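You operate a simulated robot arm through the tools that you are given. There is no shell and no other tool.

Carry out the task below with a simulated robot arm. There is one attempt and no reset: what you move stays moved.

## Task
Tip the scoop's pellets back into their sack, then shut and clip the green and white sacks.
Fine: the white scoop goes back where it lay. Set down upright: white scoop.
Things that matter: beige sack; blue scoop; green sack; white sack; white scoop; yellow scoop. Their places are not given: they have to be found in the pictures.

It is judged by the outcome, as a careful person would: the job done as asked, and still so three seconds after it is handed in. It fails if anything else is knocked over, pushed out of place, dropped, spilled or broken.

## Robot
A 7-joint arm with a two-finger parallel gripper, fixed in place. Base frame: the origin is at the foot of the arm, x ahead of it, y to its left, z up; the work surface is at about z = 0.64. Readings come in m, rad, newtons and seconds.
With the tool pointing down near the work surface it reaches from about 0.22 to 0.66 m from the base axis. Its first joint turns from -1.152 to 1.152 rad. Payload 1.57 kg.
Tool frame: the origin (TCP) lies between the finger pads and is the grasp point; the fingertips stand 0.03 m ahead of it; z points along the fingers, y is the line along which they close. Largest opening 0.11 m; finger width 0.024, thickness 0.012; the body of the gripper, 0.048 by 0.112 m, starts 0.078 m behind the TCP.
Orientation is told as [roll, pitch, yaw] about the base's x, y, z axes, in that order, counted from this pose: with the fingers straight down and closing along the base's y, the tool's x points along the base's -x, its y along +y and its z along -z.

## Interface
- The arm moves only by the tool jog_arm. Its argument "targets" is one flat list of numbers, 7 for each row, row after row: the shift along the tool's x, y, z in units of 50 mm (1.0 is 50 mm), then the turn, a rotation vector about the tool's x, y, z in units of 5 degrees (1.0 is 5 degrees), then the opening, from 0 (shut) to 1 (fully open). In form: [x, y, z, rx, ry, rz, grip, x, y, z, rx, ry, rz, grip, ...]. A call has 1 to 20 rows; each row shifts and turns the commanded pose from where the row before left it, along the tool's axes as they then stand. A call with a number of a shift or a turn outside -1 to 1 is refused whole. Each row takes 0.2 s and may step no farther than 0.05 m and 0.15 rad from the row before; otherwise, or with a gripper value out of range, the whole call is refused. A pose out of reach is approached as far as the arm can. The call stops where the force on the tool passes 60 N (or 10 N more than at its start, if that is more) or the arm is blocked; 0.2 s more then pass. The fingers move at their own pace (about 0.108 m/s each) and stop on an object; they squeeze with about 30 N. The grip force told is the motor's: it shows also when the fingers shut on nothing. Time passes only in rows, and 0.2 s behind the last, so rows that do not move let the fingers close. It gives the time, the measured TCP pose, the force on the tool (base axes), the opening and the grip force at its end, in the units of the frame above (readings bear some noise), with the torque about the TCP (base axes, N m) and any sound that the robot's microphone picked up, and new pictures: "pictures" is both (left out), scene, wrist or none.
- Cameras (640 x 400 px; columns grow to the right, rows downward): "scene" is fixed at [0.1577, -0.3879, 1.3967]; the picture's right is [0.82, -0.57, 0.00], its down [-0.35, -0.51, -0.78] and it looks along [0.44, 0.65, -0.62] (base axes); focal length 262 px, centre (320, 200). "wrist" rides on the gripper at [0.07, 0.016, -0.141] in the tool frame; the picture's right is [-0.23, 0.97, 0.00], its down [-0.85, -0.20, -0.48] and it looks along [-0.47, -0.11, 0.88] (tool axes); focal length 222 px, centre (320, 200).
- pixel_to_xyz(camera, pixels): for up to 12 pixels [column, row] of the newest picture of that camera ("zoom" is the newest enlarged one), the place [x, y, z] in the base frame of the surface seen there, good to about 0.003 m. The clock stands still meanwhile.
- zoom(camera, box): a new picture of the part [left, top, right, bottom] of that camera's present view, enlarged. The clock stands still meanwhile.
- sign_off(): hands the job in; it is judged then, once.

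Unless the task says otherwise, let go and move clear before handing in.

The tools are called after "Call:" as a command line: name --argument value ..., lists and objects as JSON in quotes. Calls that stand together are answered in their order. jog_arm: Moves the arm, as the interface text tells. Its arguments: {"type":"object","properties":{"targets":{"type":"array"},"pictures":{"type":"string","enum":["both","scene","wrist","none"]}},"required":["targets"]} The other tools are called the same way: pixel_to_xyz (camera, pixels) gives the place of the surface under pixels of a picture; zoom (camera, box) takes an enlarged picture of a part of a camera's view; sign_off () hands the job in.

At the start:

```text
time_s: 0.0
tcp_pos: [0.414, 0.179, 1.2049]
tcp_rot: [0.0, 0.001, 0.0]
ft_force: [0.4, -0.3, 0.3]
torque: [-0.01, 0.01, -0.01]
finger_gap: 0.1098
finger_force: 0.2
```

scene: 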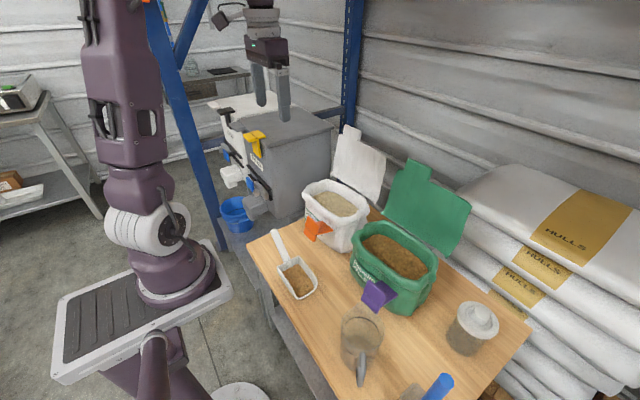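
wrist: 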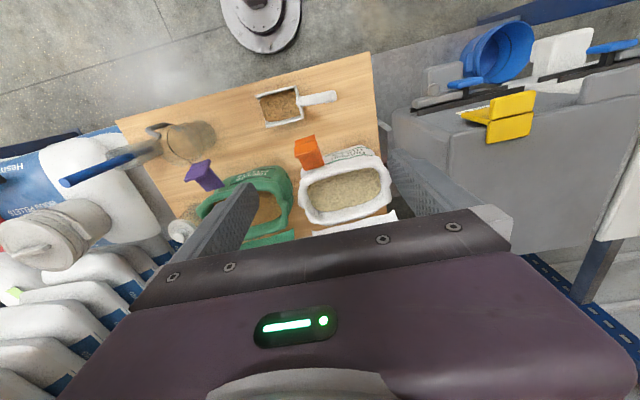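

The scene picture shows the white scoop with brown pellets near (295,272), the white sack at (337,210), the green sack at (395,260) with open lids behind them, and orange and purple clips at (317,228) and (378,294). I'll zoom in to study the details before I move.

Call:
zoom --camera "scene" --box '[240, 120, 480, 270]'

Call:
zoom --camera "scene" --box '[240, 220, 400, 320]'

Call:
zoom --camera "scene" --box '[320, 250, 560, 400]'

Call:
zoom --camera "wrist" --box '[120, 60, 440, 260]'

```text
2.67 times, centred on (360, 195) of scene
```

zoom: 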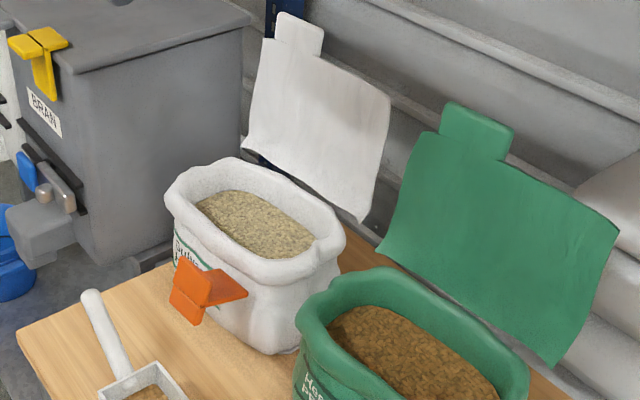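

```text
4.00 times, centred on (320, 270) of scene
```

zoom: 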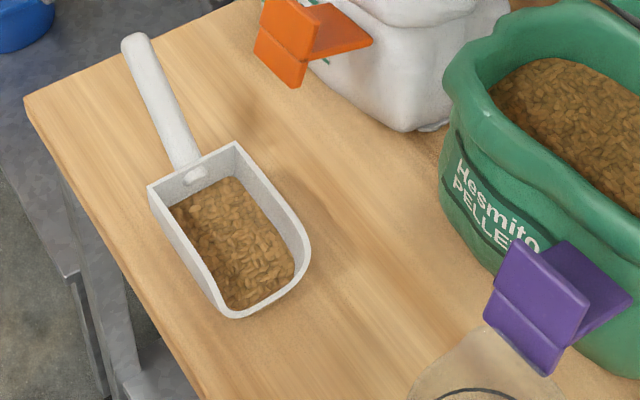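

```text
2.67 times, centred on (440, 325) of scene
```

zoom: 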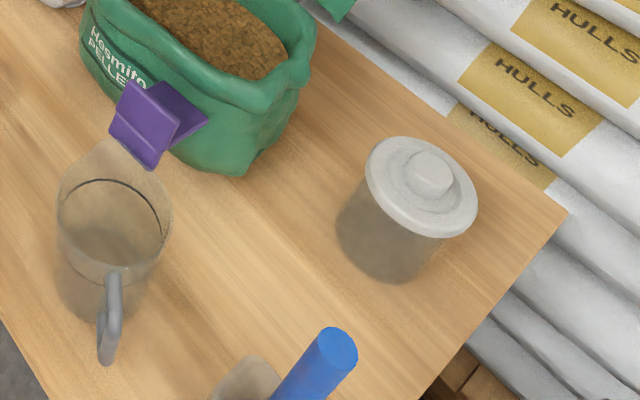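

```text
2.00 times, centred on (280, 160) of wrist
```

zoom: 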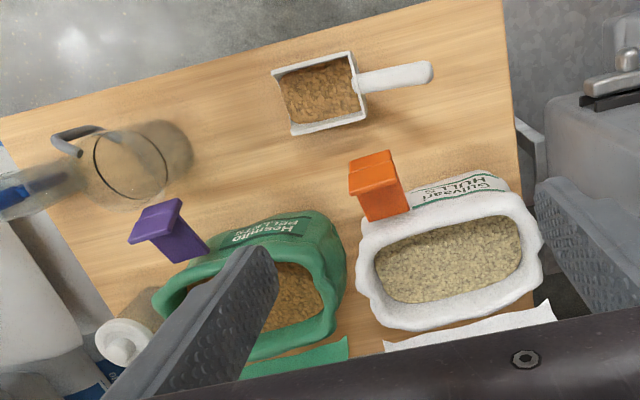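

The brown pellets match the green "Hesmito PELLETS" sack; the white sack holds paler "HULLS". Next I'll look closer at the clips and the yellow clip on the bin.

Call:
zoom --camera "scene" --box '[290, 170, 370, 250]'

Call:
zoom --camera "scene" --box '[340, 250, 420, 330]'

Call:
zoom --camera "scene" --box '[200, 90, 320, 240]'

Call:
zoom --camera "wrist" --box '[280, 120, 400, 240]'

Call:
zoom --camera "wrist" --box '[0, 100, 240, 260]'

Call:
pixel_to_xyz --camera "scene" --pixels '[[275, 232], [283, 255], [286, 262], [299, 257], [317, 285], [300, 298], [279, 272], [290, 275], [300, 290], [260, 270], [340, 300], [248, 243]]'

Call:
pixel_to_xyz --camera "scene" --pixels '[[305, 190], [325, 182], [368, 208], [350, 226], [340, 205], [310, 222], [318, 229], [328, 230], [312, 238], [345, 130], [335, 170], [383, 150]]'

Call:
pixel_to_xyz --camera "scene" --pixels '[[354, 240], [377, 223], [436, 263], [412, 290], [395, 258], [372, 286], [380, 294], [392, 296], [378, 308], [418, 168], [385, 210], [470, 205]]'

```text
5.00 times, centred on (330, 210) of scene
```

zoom: 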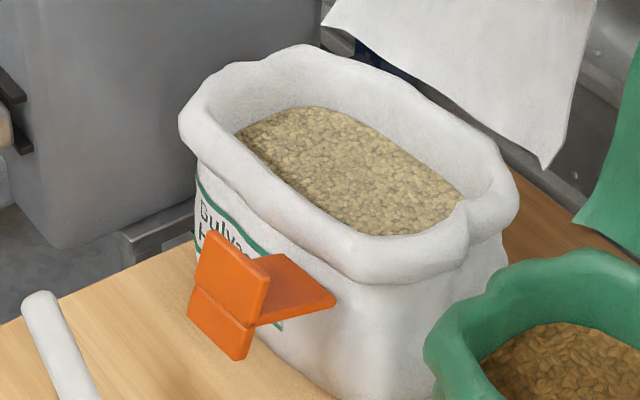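

```text
5.00 times, centred on (380, 290) of scene
```

zoom: 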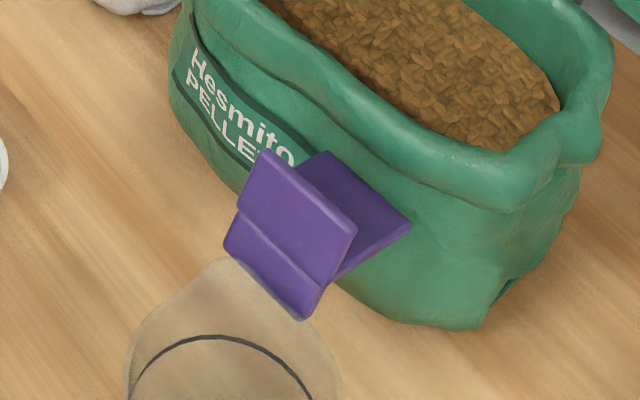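

```text
2.67 times, centred on (260, 165) of scene
```

zoom: 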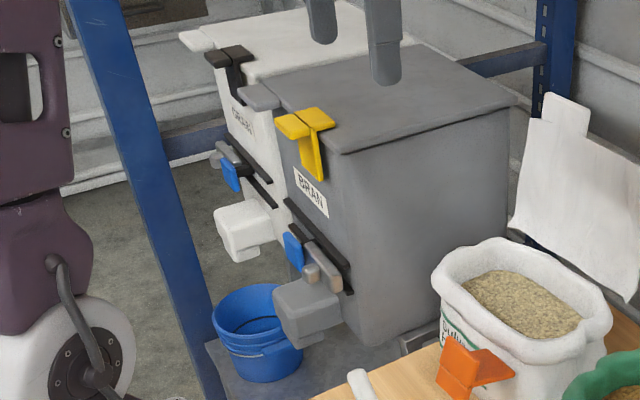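

```text
3.33 times, centred on (340, 180) of wrist
```

zoom: 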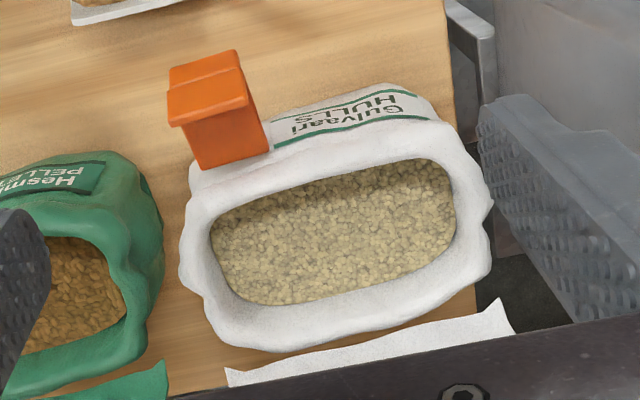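

```text
2.50 times, centred on (120, 180) of wrist
```

zoom: 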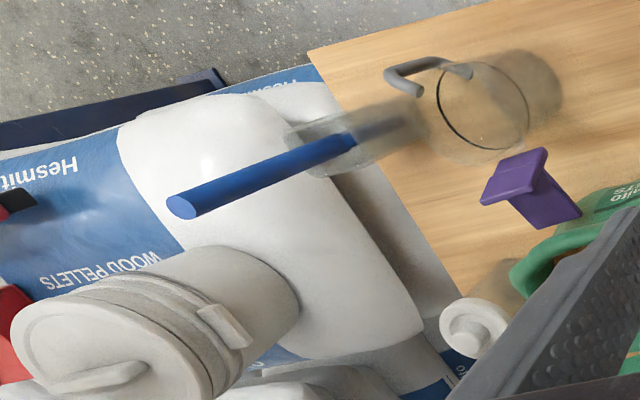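

```text
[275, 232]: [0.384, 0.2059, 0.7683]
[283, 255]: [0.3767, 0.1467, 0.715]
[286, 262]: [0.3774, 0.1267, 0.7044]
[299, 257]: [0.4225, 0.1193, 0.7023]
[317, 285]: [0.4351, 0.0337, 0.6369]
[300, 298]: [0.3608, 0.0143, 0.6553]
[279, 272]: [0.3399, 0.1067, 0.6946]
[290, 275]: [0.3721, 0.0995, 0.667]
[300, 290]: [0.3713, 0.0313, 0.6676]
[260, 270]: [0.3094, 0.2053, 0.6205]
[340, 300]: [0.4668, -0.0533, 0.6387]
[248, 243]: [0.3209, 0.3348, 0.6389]
```

```text
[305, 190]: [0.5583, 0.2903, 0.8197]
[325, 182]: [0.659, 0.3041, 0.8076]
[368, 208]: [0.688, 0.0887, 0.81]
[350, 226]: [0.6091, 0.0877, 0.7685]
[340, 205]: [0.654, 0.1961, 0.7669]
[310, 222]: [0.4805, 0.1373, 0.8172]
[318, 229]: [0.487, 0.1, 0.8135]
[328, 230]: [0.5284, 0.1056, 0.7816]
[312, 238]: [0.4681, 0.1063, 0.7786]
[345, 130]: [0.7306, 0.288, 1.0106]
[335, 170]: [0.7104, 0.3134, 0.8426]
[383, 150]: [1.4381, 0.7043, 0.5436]
```

```text
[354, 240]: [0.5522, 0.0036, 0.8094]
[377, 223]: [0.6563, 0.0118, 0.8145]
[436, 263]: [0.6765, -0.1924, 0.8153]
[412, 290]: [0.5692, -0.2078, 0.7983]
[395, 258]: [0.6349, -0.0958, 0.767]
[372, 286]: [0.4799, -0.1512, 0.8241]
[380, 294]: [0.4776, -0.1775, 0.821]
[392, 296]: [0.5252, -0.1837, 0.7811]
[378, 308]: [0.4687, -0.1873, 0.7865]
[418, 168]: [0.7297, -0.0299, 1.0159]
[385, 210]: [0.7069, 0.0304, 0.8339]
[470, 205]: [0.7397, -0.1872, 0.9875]
```

The outer plates of the orange and purple clips sit about 5 cm in front of the sacks at z≈0.80, and the flaps stand up behind the sacks. Now I'll take exact points on the scoop and clips.

Call:
pixel_to_xyz --camera "scene" --pixels '[[274.5, 232.5], [277, 239], [280, 246], [283, 253.5], [285.5, 260], [278.2, 267.2], [298.5, 256.3], [316.2, 281.5], [296.5, 298], [297.5, 273.7], [305, 290], [310, 296]]'

Call:
pixel_to_xyz --camera "scene" --pixels '[[317.4, 216.8], [343, 223], [342, 231], [338, 220.5], [330.4, 222], [356.5, 229.5], [339.5, 233.5], [314, 229], [319, 240], [317.4, 219], [322, 226], [347, 231]]'

Call:
zoom --camera "scene" --box '[296, 208, 344, 248]'

Call:
zoom --camera "scene" --box '[360, 272, 408, 312]'

Call:
zoom --camera "scene" --box '[235, 120, 285, 160]'

Call:
zoom --camera "scene" --box '[320, 110, 480, 260]'

```text
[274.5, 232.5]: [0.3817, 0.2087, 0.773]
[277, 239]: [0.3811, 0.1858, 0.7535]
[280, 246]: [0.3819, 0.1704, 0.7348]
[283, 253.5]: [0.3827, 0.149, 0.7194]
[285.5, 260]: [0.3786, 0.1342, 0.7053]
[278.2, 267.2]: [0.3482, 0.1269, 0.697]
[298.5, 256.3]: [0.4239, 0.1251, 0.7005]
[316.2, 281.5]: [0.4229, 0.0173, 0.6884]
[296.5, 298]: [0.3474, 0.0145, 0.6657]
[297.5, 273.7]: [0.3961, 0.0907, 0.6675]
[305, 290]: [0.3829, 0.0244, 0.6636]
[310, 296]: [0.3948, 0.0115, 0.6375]
```

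```text
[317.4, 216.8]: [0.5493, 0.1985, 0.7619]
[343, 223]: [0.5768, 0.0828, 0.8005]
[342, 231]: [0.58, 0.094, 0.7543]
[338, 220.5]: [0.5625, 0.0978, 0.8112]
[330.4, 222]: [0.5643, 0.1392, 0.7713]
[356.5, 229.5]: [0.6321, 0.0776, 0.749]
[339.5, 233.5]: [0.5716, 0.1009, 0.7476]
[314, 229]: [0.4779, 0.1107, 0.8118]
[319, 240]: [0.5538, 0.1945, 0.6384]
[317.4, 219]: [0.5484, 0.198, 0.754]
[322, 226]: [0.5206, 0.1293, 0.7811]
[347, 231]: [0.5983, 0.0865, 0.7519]
```

```text
10.00 times, centred on (320, 228) of scene
```

zoom: 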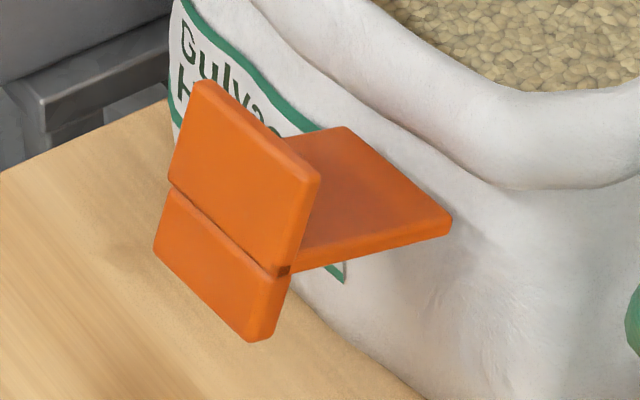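

```text
10.00 times, centred on (384, 292) of scene
```

zoom: 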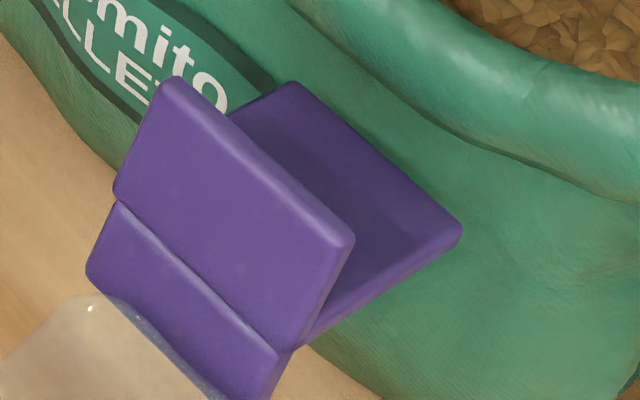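

```text
10.00 times, centred on (260, 140) of scene
```

zoom: 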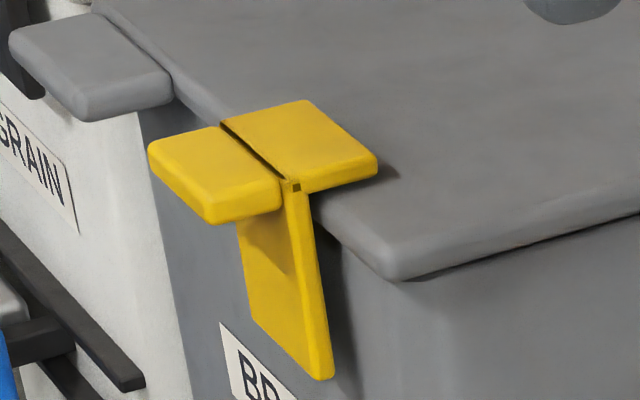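

```text
2.67 times, centred on (400, 185) of scene
```

zoom: 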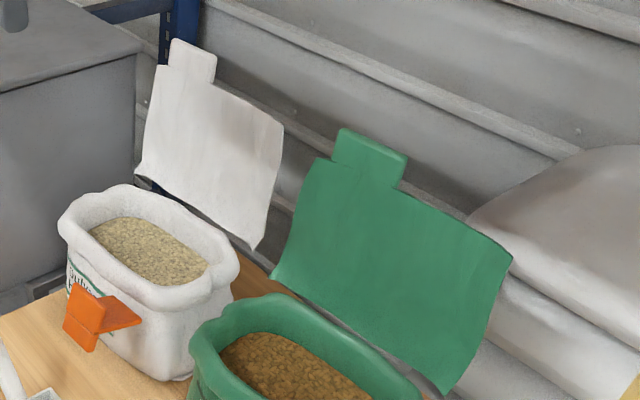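

The yellow clip shows what closed looks like: the arm upright on the front and the plate flat on top of the lid. The open sack clips are hinged at the sack front below the rim. Next I'll measure the flaps and tabs.

Call:
pixel_to_xyz --camera "scene" --pixels '[[345.5, 127.5], [358.5, 132], [344.5, 133.5], [357, 139], [338, 138], [383.5, 160], [333, 172], [374, 201], [360, 168], [353, 186], [366, 150], [350, 130]]'

Call:
pixel_to_xyz --camera "scene" --pixels '[[409, 161], [430.5, 170], [406, 168], [428.5, 178.5], [401, 172], [468.5, 208], [385, 212], [446, 254], [430, 210], [415, 232], [450, 195], [420, 165]]'

Call:
pixel_to_xyz --camera "scene" --pixels '[[316, 217], [327, 226], [313.3, 226.5], [324, 234.5], [312, 233], [321.5, 241], [331, 221.5], [340.5, 230.5], [325, 234.8], [322, 228], [335, 227], [318, 236]]'

Call:
pixel_to_xyz --camera "scene" --pixels '[[377, 281], [394.5, 296.5], [372.5, 291], [390, 306], [370.5, 297.5], [387, 310], [389, 281], [405.5, 295.5], [392, 305.5], [384, 292], [398, 294], [378, 302]]'

Call:
pixel_to_xyz --camera "wrist" --pixels '[[300, 150], [322, 147], [294, 140], [318, 136], [304, 168], [325, 162], [200, 175], [190, 165], [208, 185], [345, 155], [335, 170], [240, 180]]'

```text
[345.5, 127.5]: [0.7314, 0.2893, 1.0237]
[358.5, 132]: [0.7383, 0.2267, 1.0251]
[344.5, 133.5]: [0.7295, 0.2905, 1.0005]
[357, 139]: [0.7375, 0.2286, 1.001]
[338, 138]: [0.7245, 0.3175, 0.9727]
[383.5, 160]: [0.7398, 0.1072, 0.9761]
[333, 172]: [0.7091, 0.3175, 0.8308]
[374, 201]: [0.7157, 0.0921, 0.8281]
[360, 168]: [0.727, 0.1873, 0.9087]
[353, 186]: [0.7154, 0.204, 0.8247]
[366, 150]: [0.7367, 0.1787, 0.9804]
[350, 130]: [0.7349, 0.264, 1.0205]
```

```text
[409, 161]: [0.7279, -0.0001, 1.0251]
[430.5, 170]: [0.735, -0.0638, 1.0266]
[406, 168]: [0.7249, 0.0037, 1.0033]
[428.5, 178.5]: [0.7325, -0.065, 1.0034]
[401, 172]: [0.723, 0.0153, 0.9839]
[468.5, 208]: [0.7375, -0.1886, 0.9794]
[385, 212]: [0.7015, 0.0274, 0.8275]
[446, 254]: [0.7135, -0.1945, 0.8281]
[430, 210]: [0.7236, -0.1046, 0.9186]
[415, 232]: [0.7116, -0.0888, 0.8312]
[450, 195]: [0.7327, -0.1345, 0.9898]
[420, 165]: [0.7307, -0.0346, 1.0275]
```

```text
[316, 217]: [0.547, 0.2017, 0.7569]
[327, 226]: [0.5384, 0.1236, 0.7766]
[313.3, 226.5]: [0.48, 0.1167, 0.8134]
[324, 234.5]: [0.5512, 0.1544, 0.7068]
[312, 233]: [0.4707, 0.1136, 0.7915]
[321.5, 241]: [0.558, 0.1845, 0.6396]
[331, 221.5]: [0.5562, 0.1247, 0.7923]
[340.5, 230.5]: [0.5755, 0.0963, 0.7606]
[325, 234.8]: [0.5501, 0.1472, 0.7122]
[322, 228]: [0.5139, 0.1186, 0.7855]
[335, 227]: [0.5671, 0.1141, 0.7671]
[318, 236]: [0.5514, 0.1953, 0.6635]
```

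```text
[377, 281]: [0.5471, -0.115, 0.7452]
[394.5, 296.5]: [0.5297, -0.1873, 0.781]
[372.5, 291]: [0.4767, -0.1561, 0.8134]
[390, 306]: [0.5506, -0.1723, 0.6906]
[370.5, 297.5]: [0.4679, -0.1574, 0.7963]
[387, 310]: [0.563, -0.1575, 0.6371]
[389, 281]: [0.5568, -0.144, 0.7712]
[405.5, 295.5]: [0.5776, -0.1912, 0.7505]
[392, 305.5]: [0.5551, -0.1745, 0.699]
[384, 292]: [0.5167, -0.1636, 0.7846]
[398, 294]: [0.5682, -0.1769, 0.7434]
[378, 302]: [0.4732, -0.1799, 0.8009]
```

```text
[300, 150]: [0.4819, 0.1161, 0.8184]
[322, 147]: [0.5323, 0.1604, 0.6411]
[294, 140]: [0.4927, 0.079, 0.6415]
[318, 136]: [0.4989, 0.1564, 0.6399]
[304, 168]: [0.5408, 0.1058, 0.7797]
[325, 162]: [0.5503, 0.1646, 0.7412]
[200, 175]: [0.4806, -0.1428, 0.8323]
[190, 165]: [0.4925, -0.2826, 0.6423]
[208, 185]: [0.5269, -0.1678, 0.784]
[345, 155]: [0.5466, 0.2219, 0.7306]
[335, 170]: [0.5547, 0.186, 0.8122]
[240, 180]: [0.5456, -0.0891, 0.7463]
```

Some of my clip picks missed because the zoom offset was different, so I'm re-measuring the clip plates with corrected pixels.

Call:
pixel_to_xyz --camera "scene" --pixels '[[308.8, 217.2], [318.8, 225.5], [305.8, 225.5], [315.8, 234.2], [304, 231.5], [313.3, 241], [322.5, 221.5], [332.5, 230.2], [324, 226], [312, 225.5], [309.5, 234.5], [319, 232]]'

Call:
pixel_to_xyz --camera "scene" --pixels '[[369.3, 281], [386, 295.5], [364.4, 290.5], [381.2, 305.5], [361.3, 297.5], [377, 308.5], [381.2, 281.5], [397.5, 295], [387, 289], [375, 293], [370, 301], [385, 304]]'

Call:
pixel_to_xyz --camera "scene" --pixels '[[258, 140], [250, 135], [268, 155], [290, 160], [312, 190], [360, 340], [362, 375], [345, 320], [372, 318], [430, 390], [440, 380], [478, 320]]'

Call:
pixel_to_xyz --camera "scene" --pixels '[[305, 195], [310, 207], [330, 222], [345, 227], [362, 222], [368, 205], [345, 188], [320, 182], [350, 196], [300, 100], [230, 200], [275, 190]]'

Call:
pixel_to_xyz --camera "scene" --pixels '[[353, 245], [360, 260], [385, 280], [405, 292], [428, 290], [436, 268], [410, 235], [370, 223], [375, 240], [420, 275], [395, 240], [400, 270]]'

```text
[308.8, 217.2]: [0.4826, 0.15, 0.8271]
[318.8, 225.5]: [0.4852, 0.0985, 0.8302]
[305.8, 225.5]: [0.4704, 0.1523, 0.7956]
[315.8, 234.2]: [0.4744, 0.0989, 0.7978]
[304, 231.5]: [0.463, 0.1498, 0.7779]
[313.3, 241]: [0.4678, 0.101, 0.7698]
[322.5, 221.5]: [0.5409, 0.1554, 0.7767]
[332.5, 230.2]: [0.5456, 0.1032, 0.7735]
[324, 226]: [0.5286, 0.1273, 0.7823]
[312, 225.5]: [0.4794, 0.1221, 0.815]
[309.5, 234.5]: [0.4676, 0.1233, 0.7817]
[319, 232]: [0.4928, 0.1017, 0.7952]
```

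```text
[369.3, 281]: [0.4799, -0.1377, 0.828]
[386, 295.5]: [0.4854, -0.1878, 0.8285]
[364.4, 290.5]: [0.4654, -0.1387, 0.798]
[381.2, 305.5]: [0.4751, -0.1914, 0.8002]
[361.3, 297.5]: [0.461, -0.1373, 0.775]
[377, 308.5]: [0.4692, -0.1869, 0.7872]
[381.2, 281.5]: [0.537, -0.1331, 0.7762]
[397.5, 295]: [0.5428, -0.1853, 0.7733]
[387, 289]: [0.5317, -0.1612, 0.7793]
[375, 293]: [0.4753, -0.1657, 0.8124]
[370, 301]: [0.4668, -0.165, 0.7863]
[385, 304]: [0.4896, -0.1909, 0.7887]
```

```text
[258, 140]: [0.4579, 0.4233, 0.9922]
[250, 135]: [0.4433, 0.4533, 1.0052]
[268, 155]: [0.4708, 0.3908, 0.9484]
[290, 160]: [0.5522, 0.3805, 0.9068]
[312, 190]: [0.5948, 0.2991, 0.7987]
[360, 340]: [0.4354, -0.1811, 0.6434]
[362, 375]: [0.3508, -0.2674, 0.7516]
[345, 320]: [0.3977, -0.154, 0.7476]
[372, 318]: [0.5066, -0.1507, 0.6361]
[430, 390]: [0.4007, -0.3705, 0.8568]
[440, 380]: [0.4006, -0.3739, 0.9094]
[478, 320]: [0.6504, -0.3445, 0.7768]
```

```text
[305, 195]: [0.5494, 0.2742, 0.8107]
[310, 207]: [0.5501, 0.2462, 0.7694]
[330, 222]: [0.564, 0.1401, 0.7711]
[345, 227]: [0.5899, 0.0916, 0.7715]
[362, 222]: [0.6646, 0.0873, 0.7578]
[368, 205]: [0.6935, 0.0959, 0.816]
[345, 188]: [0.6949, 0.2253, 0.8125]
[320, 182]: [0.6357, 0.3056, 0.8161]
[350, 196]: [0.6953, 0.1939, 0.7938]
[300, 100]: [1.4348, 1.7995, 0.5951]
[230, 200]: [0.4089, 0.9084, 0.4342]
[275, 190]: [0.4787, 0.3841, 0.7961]
```

```text
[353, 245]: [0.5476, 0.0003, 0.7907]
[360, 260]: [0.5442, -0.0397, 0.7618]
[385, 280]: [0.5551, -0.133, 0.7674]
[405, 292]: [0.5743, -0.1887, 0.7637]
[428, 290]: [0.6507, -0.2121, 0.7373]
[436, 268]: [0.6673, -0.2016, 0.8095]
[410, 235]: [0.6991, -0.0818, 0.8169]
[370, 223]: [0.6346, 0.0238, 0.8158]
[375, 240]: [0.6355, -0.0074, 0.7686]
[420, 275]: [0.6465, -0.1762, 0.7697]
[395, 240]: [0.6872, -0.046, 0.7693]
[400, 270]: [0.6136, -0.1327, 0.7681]
```

Measured: the scoop handle axis runs through about (0.385, 0.178, 0.728) and rises toward +y at about 42°. The green sack mouth is near (0.63, -0.09) with its rim at z≈0.816. I'll first yaw the tool 90° at this height so the fingers close along x.

Call:
jog_arm --targets '[0, 0, 0, 0, 0, -1, 0.6, 0, 0, 0, 0, 0, -1, 0.6, 0, 0, 0, 0, 0, -1, 0.6, 0, 0, 0, 0, 0, -1, 0.6, 0, 0, 0, 0, 0, -1, 0.6, 0, 0, 0, 0, 0, -1, 0.6, 0, 0, 0, 0, 0, -1, 0.6, 0, 0, 0, 0, 0, -1, 0.6, 0, 0, 0, 0, 0, -1, 0.6, 0, 0, 0, 0, 0, -1, 0.6, 0, 0, 0, 0, 0, -1, 0.6, 0, 0, 0, 0, 0, -1, 0.6, 0, 0, 0, 0, 0, -1, 0.6, 0, 0, 0, 0, 0, -1, 0.6, 0, 0, 0, 0, 0, -1, 0.6, 0, 0, 0, 0, 0, -1, 0.6, 0, 0, 0, 0, 0, -1, 0.6, 0, 0, 0, 0, 0, -1, 0.6]' --pictures "both"

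```text
time_s: 3.8
tcp_pos: [0.4136, 0.1786, 1.2055]
tcp_rot: [-0.001, 0.0, 1.57]
ft_force: [0.3, 0.5, -0.2]
torque: [-0.04, 0.0, -0.01]
finger_gap: 0.066
finger_force: 0.1
```

scene: 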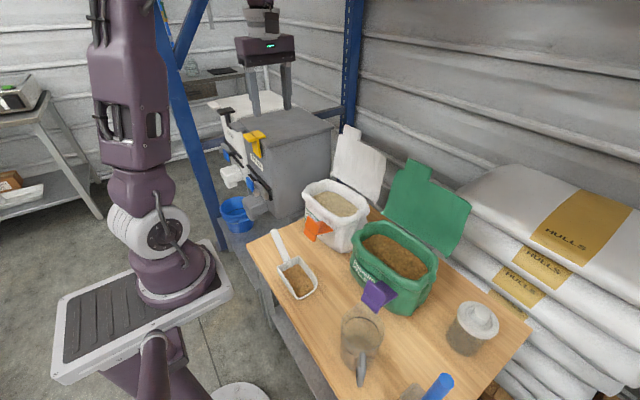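
wrist: 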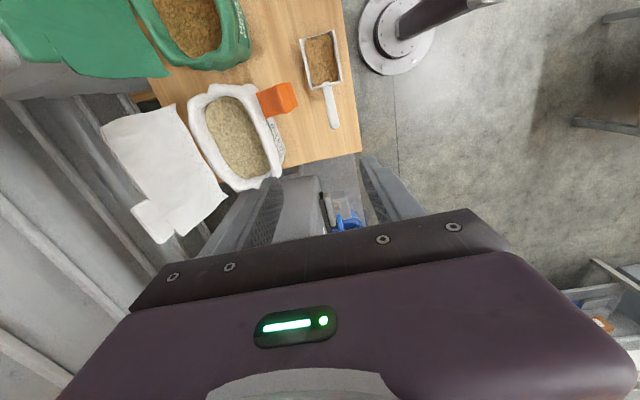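

The yaw is 1.57 and nothing was touched. Now I'll shift over the handle, tilt the tool 25° so the fingers lean along it, and come down to about 12 cm before the grasp.

Call:
jog_arm --targets '[-0.47, 0.285, 0, 0, 0, 0, 0.6, -0.47, 0.285, 0, 0, 0, 0, 0.6, 0, 0, 0, 0, 1, 0, 0.6, 0, 0, 0, 0, 1, 0, 0.6, 0, 0, 0, 0, 1, 0, 0.6, 0, 0, 0, 0, 1, 0, 0.6, 0, 0, 0, 0, 1, 0, 0.6, -0.39, 0, 0.835, 0, 0, 0, 0.6, -0.39, 0, 0.835, 0, 0, 0, 0.6, -0.39, 0, 0.835, 0, 0, 0, 0.6, -0.39, 0, 0.835, 0, 0, 0, 0.6, -0.39, 0, 0.835, 0, 0, 0, 0.6, -0.39, 0, 0.835, 0, 0, 0, 0.6, -0.39, 0, 0.835, 0, 0, 0, 0.6, -0.39, 0, 0.835, 0, 0, 0, 0.6]' --pictures "both"

```text
time_s: 7.0
tcp_pos: [0.3854, 0.2237, 0.8371]
tcp_rot: [0.0, 0.436, 1.571]
ft_force: [0.7, 0.1, 0.1]
torque: [0.02, -0.01, -0.01]
finger_gap: 0.0662
finger_force: 0.0
```

scene: 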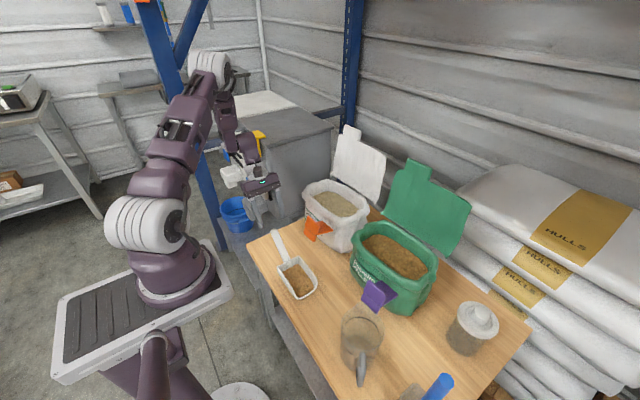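
wrist: 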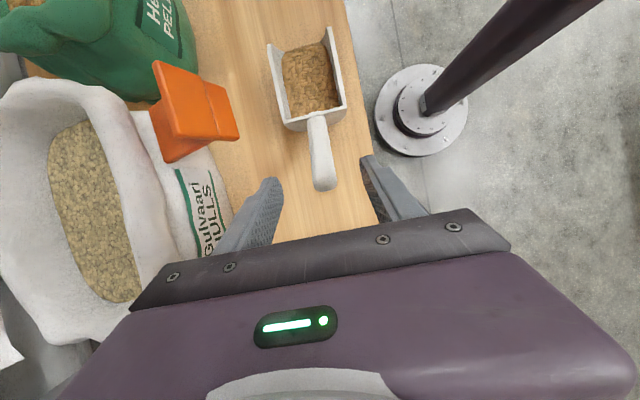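

The handle at wrist pixels (316,118)–(322,188) lies between the open fingers. I'll measure it from here before closing in.

Call:
pixel_to_xyz --camera "wrist" --pixels '[[323, 183], [321, 170], [319, 155], [317, 140], [316, 125], [310, 150], [328, 150], [288, 125], [342, 105], [272, 50], [330, 35], [305, 75]]'

Call:
zoom --camera "wrist" --box '[240, 20, 400, 220]'

Call:
zoom --camera "scene" --box '[220, 160, 340, 310]'

```text
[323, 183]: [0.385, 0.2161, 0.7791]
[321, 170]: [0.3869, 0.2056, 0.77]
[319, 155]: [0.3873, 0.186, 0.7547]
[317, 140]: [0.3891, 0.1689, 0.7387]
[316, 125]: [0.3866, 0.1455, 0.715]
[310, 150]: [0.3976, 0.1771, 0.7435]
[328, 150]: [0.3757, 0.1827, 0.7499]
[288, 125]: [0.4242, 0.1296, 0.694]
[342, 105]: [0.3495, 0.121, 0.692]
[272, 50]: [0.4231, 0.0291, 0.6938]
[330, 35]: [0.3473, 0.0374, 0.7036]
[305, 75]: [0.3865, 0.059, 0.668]
```

```text
2.00 times, centred on (320, 120) of wrist
```

zoom: 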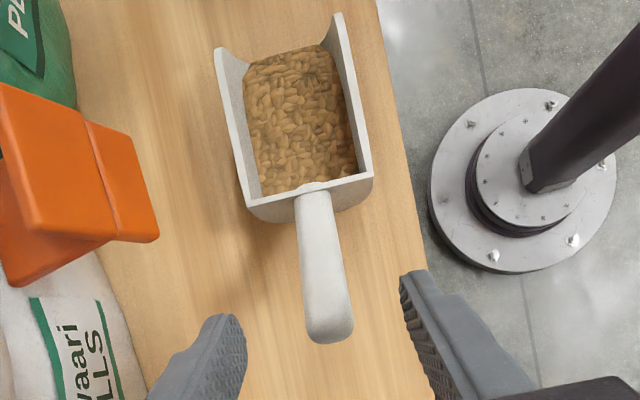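

```text
2.67 times, centred on (280, 235) of scene
```

zoom: 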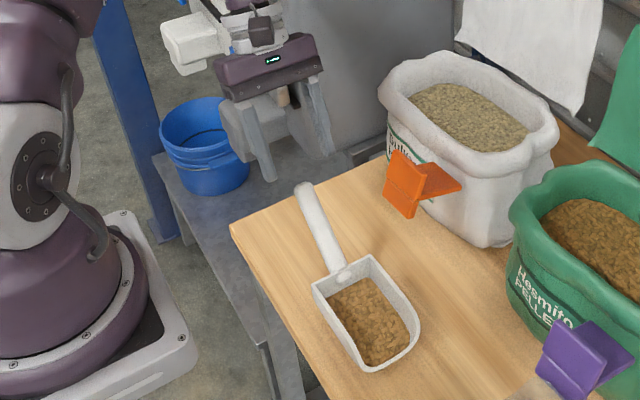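

The handle axis is confirmed at about (0.387, 0.173, 0.727), on the tool's approach line. I'll advance 12 cm and close on it.

Call:
jog_arm --targets '[0, -0.03, 0.6, 0, 0, 0, 0.6, 0, 0, 0.6, 0, 0, 0, 0.6, 0, 0, 0.6, 0, 0, 0, 0.6, 0, 0, 0.4, 0, 0, 0, 0.6, 0, 0, 0.2, 0, 0, 0, 0.6, 0, 0, 0, 0, 0, 0, 0.6]' --pictures "both"

```text
time_s: 8.4
tcp_pos: [0.3871, 0.1754, 0.7272]
tcp_rot: [-0.001, 0.438, 1.57]
ft_force: [-1.0, 0.5, 1.1]
torque: [0.04, 0.04, 0.01]
finger_gap: 0.0661
finger_force: 0.1
```

scene: 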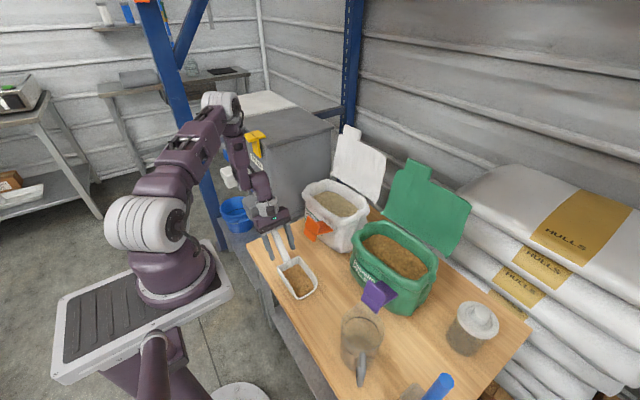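
wrist: 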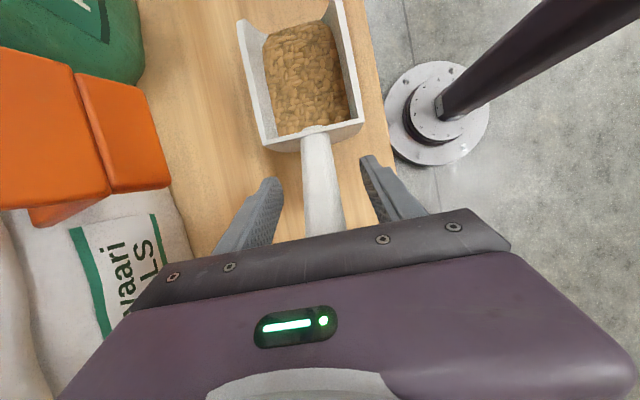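

The fingers straddle the handle with the TCP at (0.387, 0.175, 0.727), so I'm closing now.

Call:
jog_arm --targets '[0, 0, 0, 0, 0, 0, 0.3, 0, 0, 0, 0, 0, 0, 0.0, 0, 0, 0, 0, 0, 0, 0.0, 0, 0, 0, 0, 0, 0, 0.0]' --pictures "both"

```text
time_s: 9.4
tcp_pos: [0.3862, 0.1757, 0.7268]
tcp_rot: [0.0, 0.436, 1.57]
ft_force: [-1.5, -0.1, -0.4]
torque: [0.06, 0.11, -0.06]
finger_gap: 0.0235
finger_force: 30.2
```

scene: 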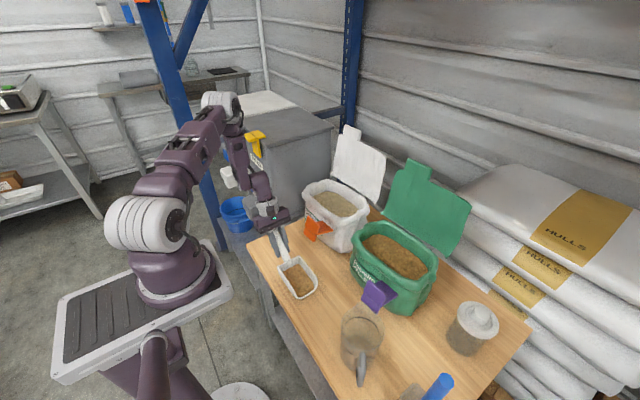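
wrist: 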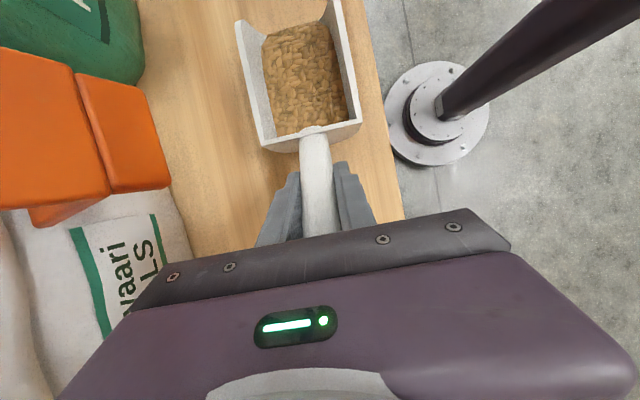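

Grip is solid: gap 0.0235, force 30 N. I'll lift slowly by 3 cm and check that the bowl stays level.

Call:
jog_arm --targets '[0.085, 0, -0.181, 0, 0, 0, 0, 0.085, 0, -0.181, 0, 0, 0, 0, 0.085, 0, -0.181, 0, 0, 0, 0, 0, 0, 0, 0, 0, 0, 0]' --pictures "both"

```text
time_s: 10.4
tcp_pos: [0.3859, 0.1752, 0.7572]
tcp_rot: [-0.001, 0.438, 1.57]
ft_force: [0.0, 0.1, -2.7]
torque: [0.21, 0.02, -0.01]
finger_gap: 0.0237
finger_force: 30.3
```

scene: 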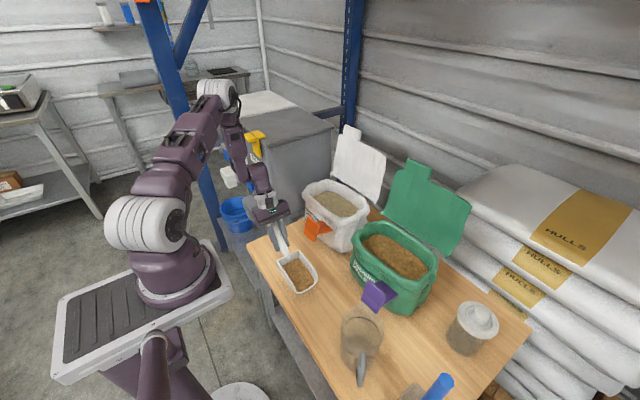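
wrist: 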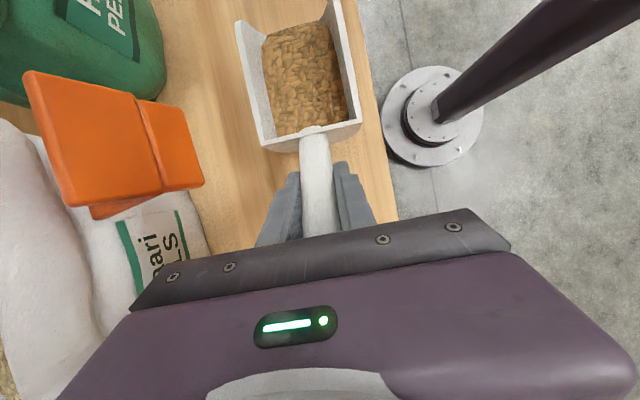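

The scoop hangs steady: 2.7 N of weight, and the bowl looks the same in the wrist view. I'll lift it on to about z=0.98 and then carry it level toward the green sack.

Call:
jog_arm --targets '[0.135, 0, -0.29, 0, 0, 0, 0, 0.27, 0, -0.58, 0, 0, 0, 0, 0.27, 0, -0.58, 0, 0, 0, 0, 0.27, 0, -0.58, 0, 0, 0, 0, 0.27, 0, -0.58, 0, 0, 0, 0, 0.27, 0, -0.58, 0, 0, 0, 0, 0.27, 0, -0.58, 0, 0, 0, 0, 0.135, 0, -0.29, 0, 0, 0, 0, 0, 0, 0, 0, 0, 0, 0]' --pictures "wrist"

Call:
jog_arm --targets '[0.0825, -0.1916, 0.0385, 0, 0, 0, 0, 0.165, -0.383, 0.077, 0, 0, 0, 0, 0.2063, -0.479, 0.0962, 0, 0, 0, 0, 0.2063, -0.479, 0.0962, 0, 0, 0, 0, 0.2063, -0.479, 0.0962, 0, 0, 0, 0, 0.2063, -0.479, 0.0962, 0, 0, 0, 0, 0.2063, -0.479, 0.0962, 0, 0, 0, 0, 0.2063, -0.479, 0.0962, 0, 0, 0, 0, 0.2063, -0.479, 0.0962, 0, 0, 0, 0, 0.2063, -0.479, 0.0962, 0, 0, 0, 0, 0.1238, -0.287, 0.0577, 0, 0, 0, 0, 0.0619, -0.1437, 0.0289, 0, 0, 0, 0, 0, 0, 0, 0, 0, 0, 0]' --pictures "both"

```text
time_s: 12.4
tcp_pos: [0.389, 0.1747, 0.9817]
tcp_rot: [0.001, 0.436, 1.57]
ft_force: [0.1, -0.8, -1.7]
torque: [0.17, -0.01, 0.01]
finger_gap: 0.0238
finger_force: 29.6
```

wrist: 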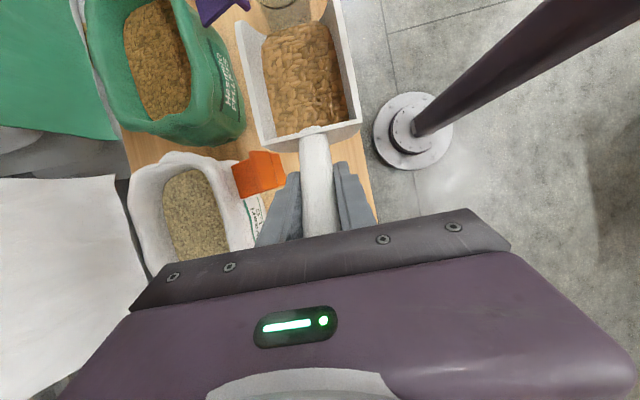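

```text
time_s: 15.2
tcp_pos: [0.6287, 0.0596, 0.979]
tcp_rot: [-0.001, 0.436, 1.571]
ft_force: [0.3, 0.4, -2.5]
torque: [0.21, 0.02, 0.0]
finger_gap: 0.0238
finger_force: 30.3
```

scene: 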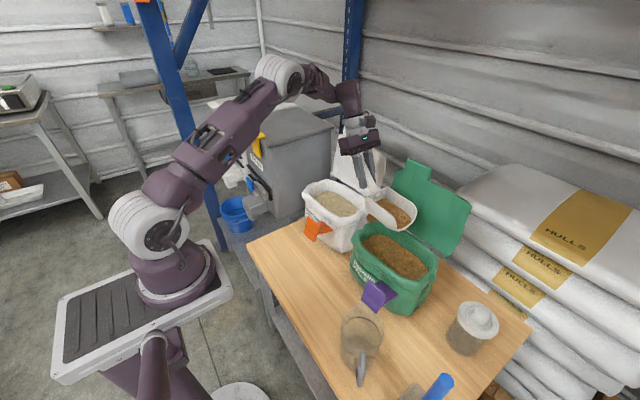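
wrist: 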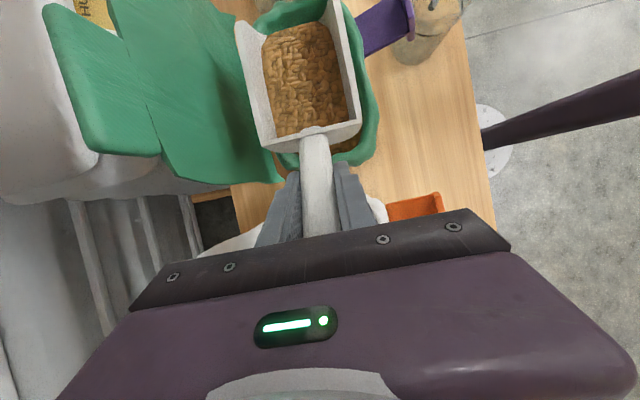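

The scoop is level over the green sack mouth with the lip at about y=-0.10. I'll lower it slightly, centre the lip, and start tilting slowly about the lip.

Call:
jog_arm --targets '[-0.25, 0, 0.216, 0, 0, 0, 0, -0.25, 0, 0.216, 0, 0, 0, 0, -0.243, 0, 0.216, 0, 0, 0, 0, 0.127, 0, -0.093, 0, -0.5, 0, 0, 0.127, 0, -0.093, 0, -0.5, 0, 0, 0.127, 0, -0.093, 0, -0.5, 0, 0, 0.127, 0, -0.093, 0, -0.5, 0, 0, 0.127, 0, -0.093, 0, -0.5, 0, 0, 0.127, 0, -0.093, 0, -0.5, 0, 0, 0.127, 0, -0.093, 0, -0.5, 0, 0, 0.127, 0, -0.093, 0, -0.5, 0, 0, 0.127, 0, -0.093, 0, -0.5, 0, 0, 0.127, 0, -0.093, 0, -0.5, 0, 0]' --pictures "both"

```text
time_s: 18.0
tcp_pos: [0.6271, 0.0304, 0.9942]
tcp_rot: [0.0, -0.004, 1.57]
ft_force: [-0.1, -0.5, -2.2]
torque: [0.12, -0.01, -0.03]
finger_gap: 0.0239
finger_force: 30.4
```

scene: 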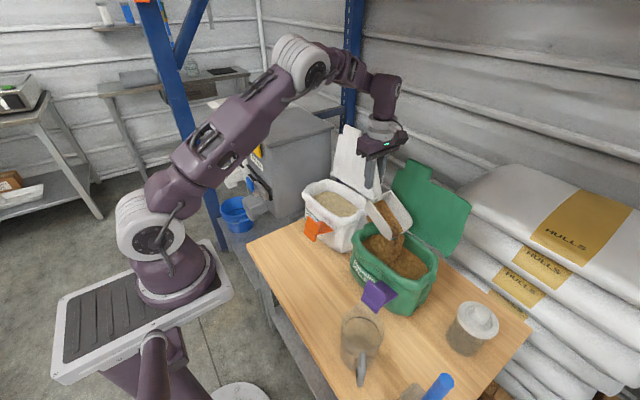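
wrist: 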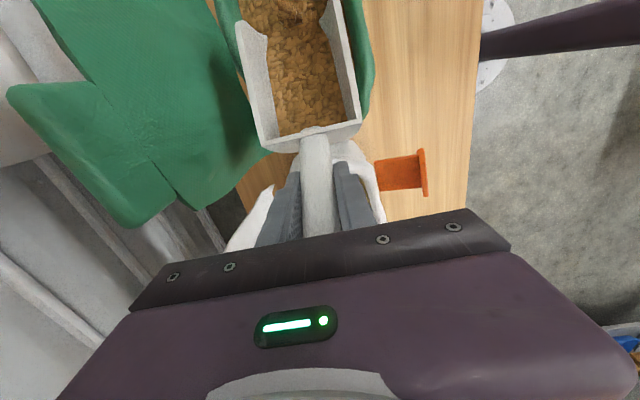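

Pellets are already sliding into the green sack at about 25° of tilt (scene near (392,240)). I'll keep tilting about the lip.

Call:
jog_arm --targets '[0, 0, 0, 0, 0, 0, 0, 0.127, 0, -0.093, 0, -0.5, 0, 0, 0.127, 0, -0.093, 0, -0.5, 0, 0, 0.127, 0, -0.093, 0, -0.5, 0, 0, 0.127, 0, -0.093, 0, -0.5, 0, 0, 0.127, 0, -0.093, 0, -0.5, 0, 0, 0.127, 0, -0.093, 0, -0.5, 0, 0, 0.127, 0, -0.093, 0, -0.5, 0, 0, 0.127, 0, -0.093, 0, -0.5, 0, 0, 0.127, 0, -0.093, 0, -0.5, 0, 0, 0.127, 0, -0.093, 0, -0.5, 0, 0]' --pictures "both"

```text
time_s: 20.4
tcp_pos: [0.6281, -0.0398, 1.028]
tcp_rot: [0.0, -0.436, 1.569]
ft_force: [-0.2, -0.2, -1.5]
torque: [0.04, 0.0, 0.0]
finger_gap: 0.0235
finger_force: 30.1
```

scene: 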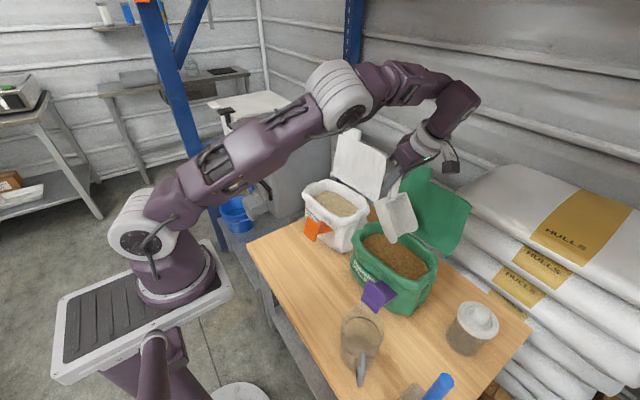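
wrist: 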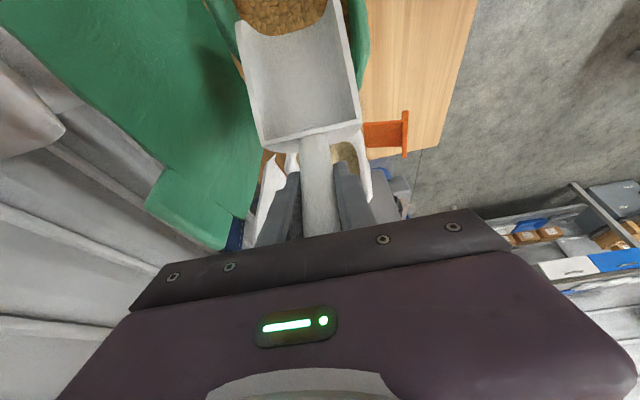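

The scoop looks empty at 50° of tilt. I'll zoom in to check for leftovers or spills before tipping a bit further.

Call:
zoom --camera "wrist" --box '[220, 0, 420, 160]'

Call:
zoom --camera "scene" --box '[300, 140, 480, 340]'

```text
2.50 times, centred on (320, 80) of wrist
```

zoom: 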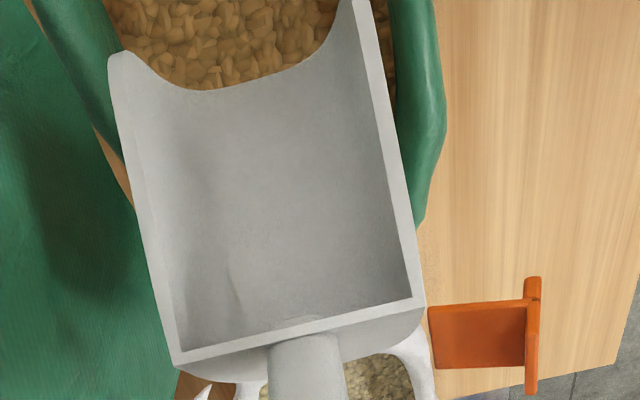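

```text
2.00 times, centred on (390, 240) of scene
```

zoom: 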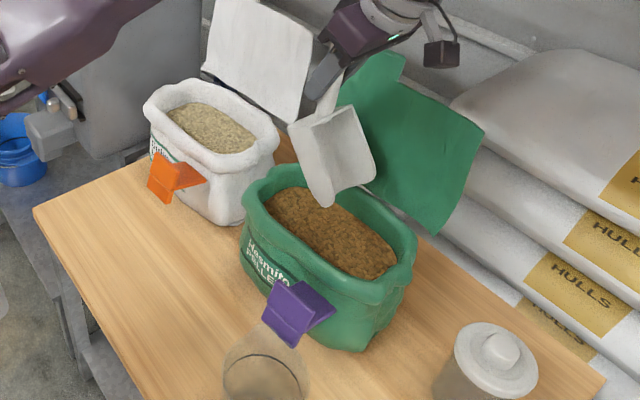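

The scoop is empty and nothing spilled. I'll tilt it back upright about the lip, raise it, and carry it back over its original spot.

Call:
jog_arm --targets '[-0.241, 0, 0.202, 0, 1, 0, 0, -0.241, 0, 0.202, 0, 1, 0, 0, -0.241, 0, 0.202, 0, 1, 0, 0, -0.241, 0, 0.202, 0, 1, 0, 0, -0.241, 0, 0.202, 0, 1, 0, 0, -0.241, 0, 0.202, 0, 1, 0, 0, -0.241, 0, 0.202, 0, 1, 0, 0, -0.241, 0, 0.202, 0, 1, 0, 0, -0.241, 0, 0.202, 0, 1, 0, 0, -0.241, 0, 0.202, 0, 1, 0, 0, 0.211, 0, -0.453, 0, 0, 0, 0, 0.211, 0, -0.453, 0, 0, 0, 0, 0, 0, 0, 0, 0, 0, 0]' --pictures "both"

```text
time_s: 23.2
tcp_pos: [0.6289, 0.0818, 0.9845]
tcp_rot: [0.001, 0.436, 1.57]
ft_force: [0.0, 0.3, -2.0]
torque: [0.12, 0.0, 0.0]
finger_gap: 0.0237
finger_force: 29.8
```

scene: 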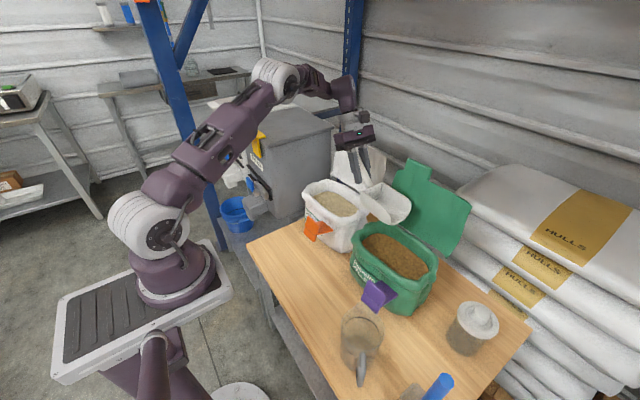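
wrist: 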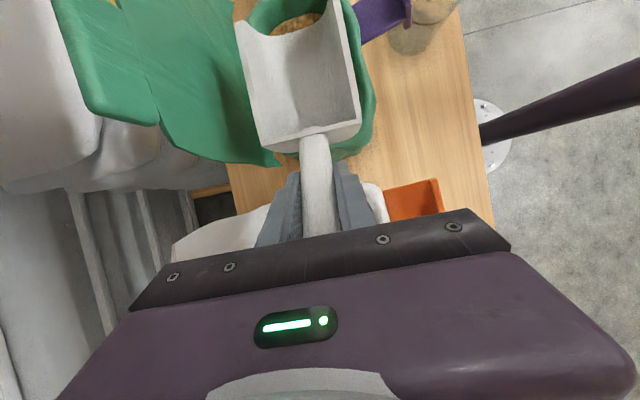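

The scoop is upright and empty, so I'm carrying it back over its spot and down to about 3 cm above the table.

Call:
jog_arm --targets '[-0.17, 0.485, -0.0794, 0, 0, 0, 0, -0.17, 0.485, -0.0794, 0, 0, 0, 0, -0.17, 0.485, -0.0794, 0, 0, 0, 0, -0.17, 0.485, -0.0794, 0, 0, 0, 0, -0.17, 0.485, -0.0794, 0, 0, 0, 0, -0.17, 0.485, -0.0794, 0, 0, 0, 0, -0.17, 0.485, -0.0794, 0, 0, 0, 0, -0.17, 0.485, -0.0794, 0, 0, 0, 0, -0.17, 0.485, -0.0794, 0, 0, 0, 0, -0.17, 0.485, -0.0794, 0, 0, 0, 0, 0, 0, 0, 0, 0, 0, 0, -0.2377, 0, 0.5098, 0, 0, 0, 0, -0.2377, 0, 0.5098, 0, 0, 0, 0, -0.2377, 0, 0.5098, 0, 0, 0, 0, -0.2377, 0, 0.5098, 0, 0, 0, 0, -0.2377, 0, 0.5098, 0, 0, 0, 0, -0.2377, 0, 0.5098, 0, 0, 0, 0, -0.2377, 0, 0.5098, 0, 0, 0, 0, -0.2377, 0, 0.5098, 0, 0, 0, 0]' --pictures "both"

```text
time_s: 27.2
tcp_pos: [0.3887, 0.1741, 0.7616]
tcp_rot: [0.001, 0.436, 1.571]
ft_force: [0.1, -0.1, -1.2]
torque: [0.11, 0.02, 0.02]
finger_gap: 0.0237
finger_force: 29.7
```

scene: 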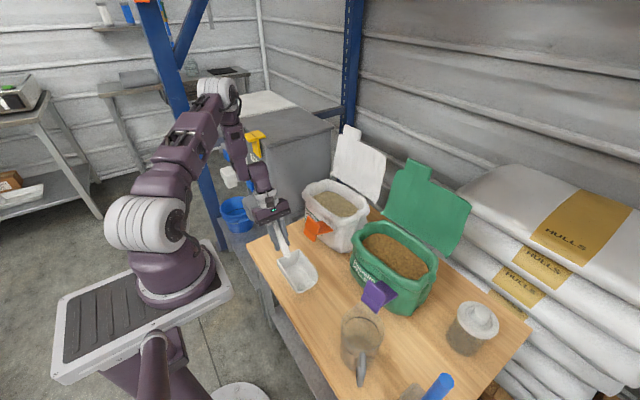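
wrist: 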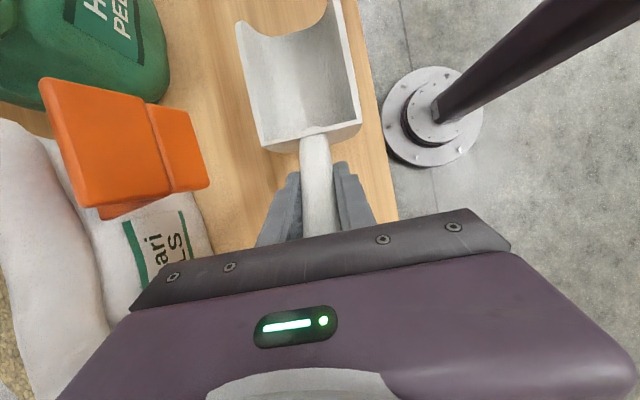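

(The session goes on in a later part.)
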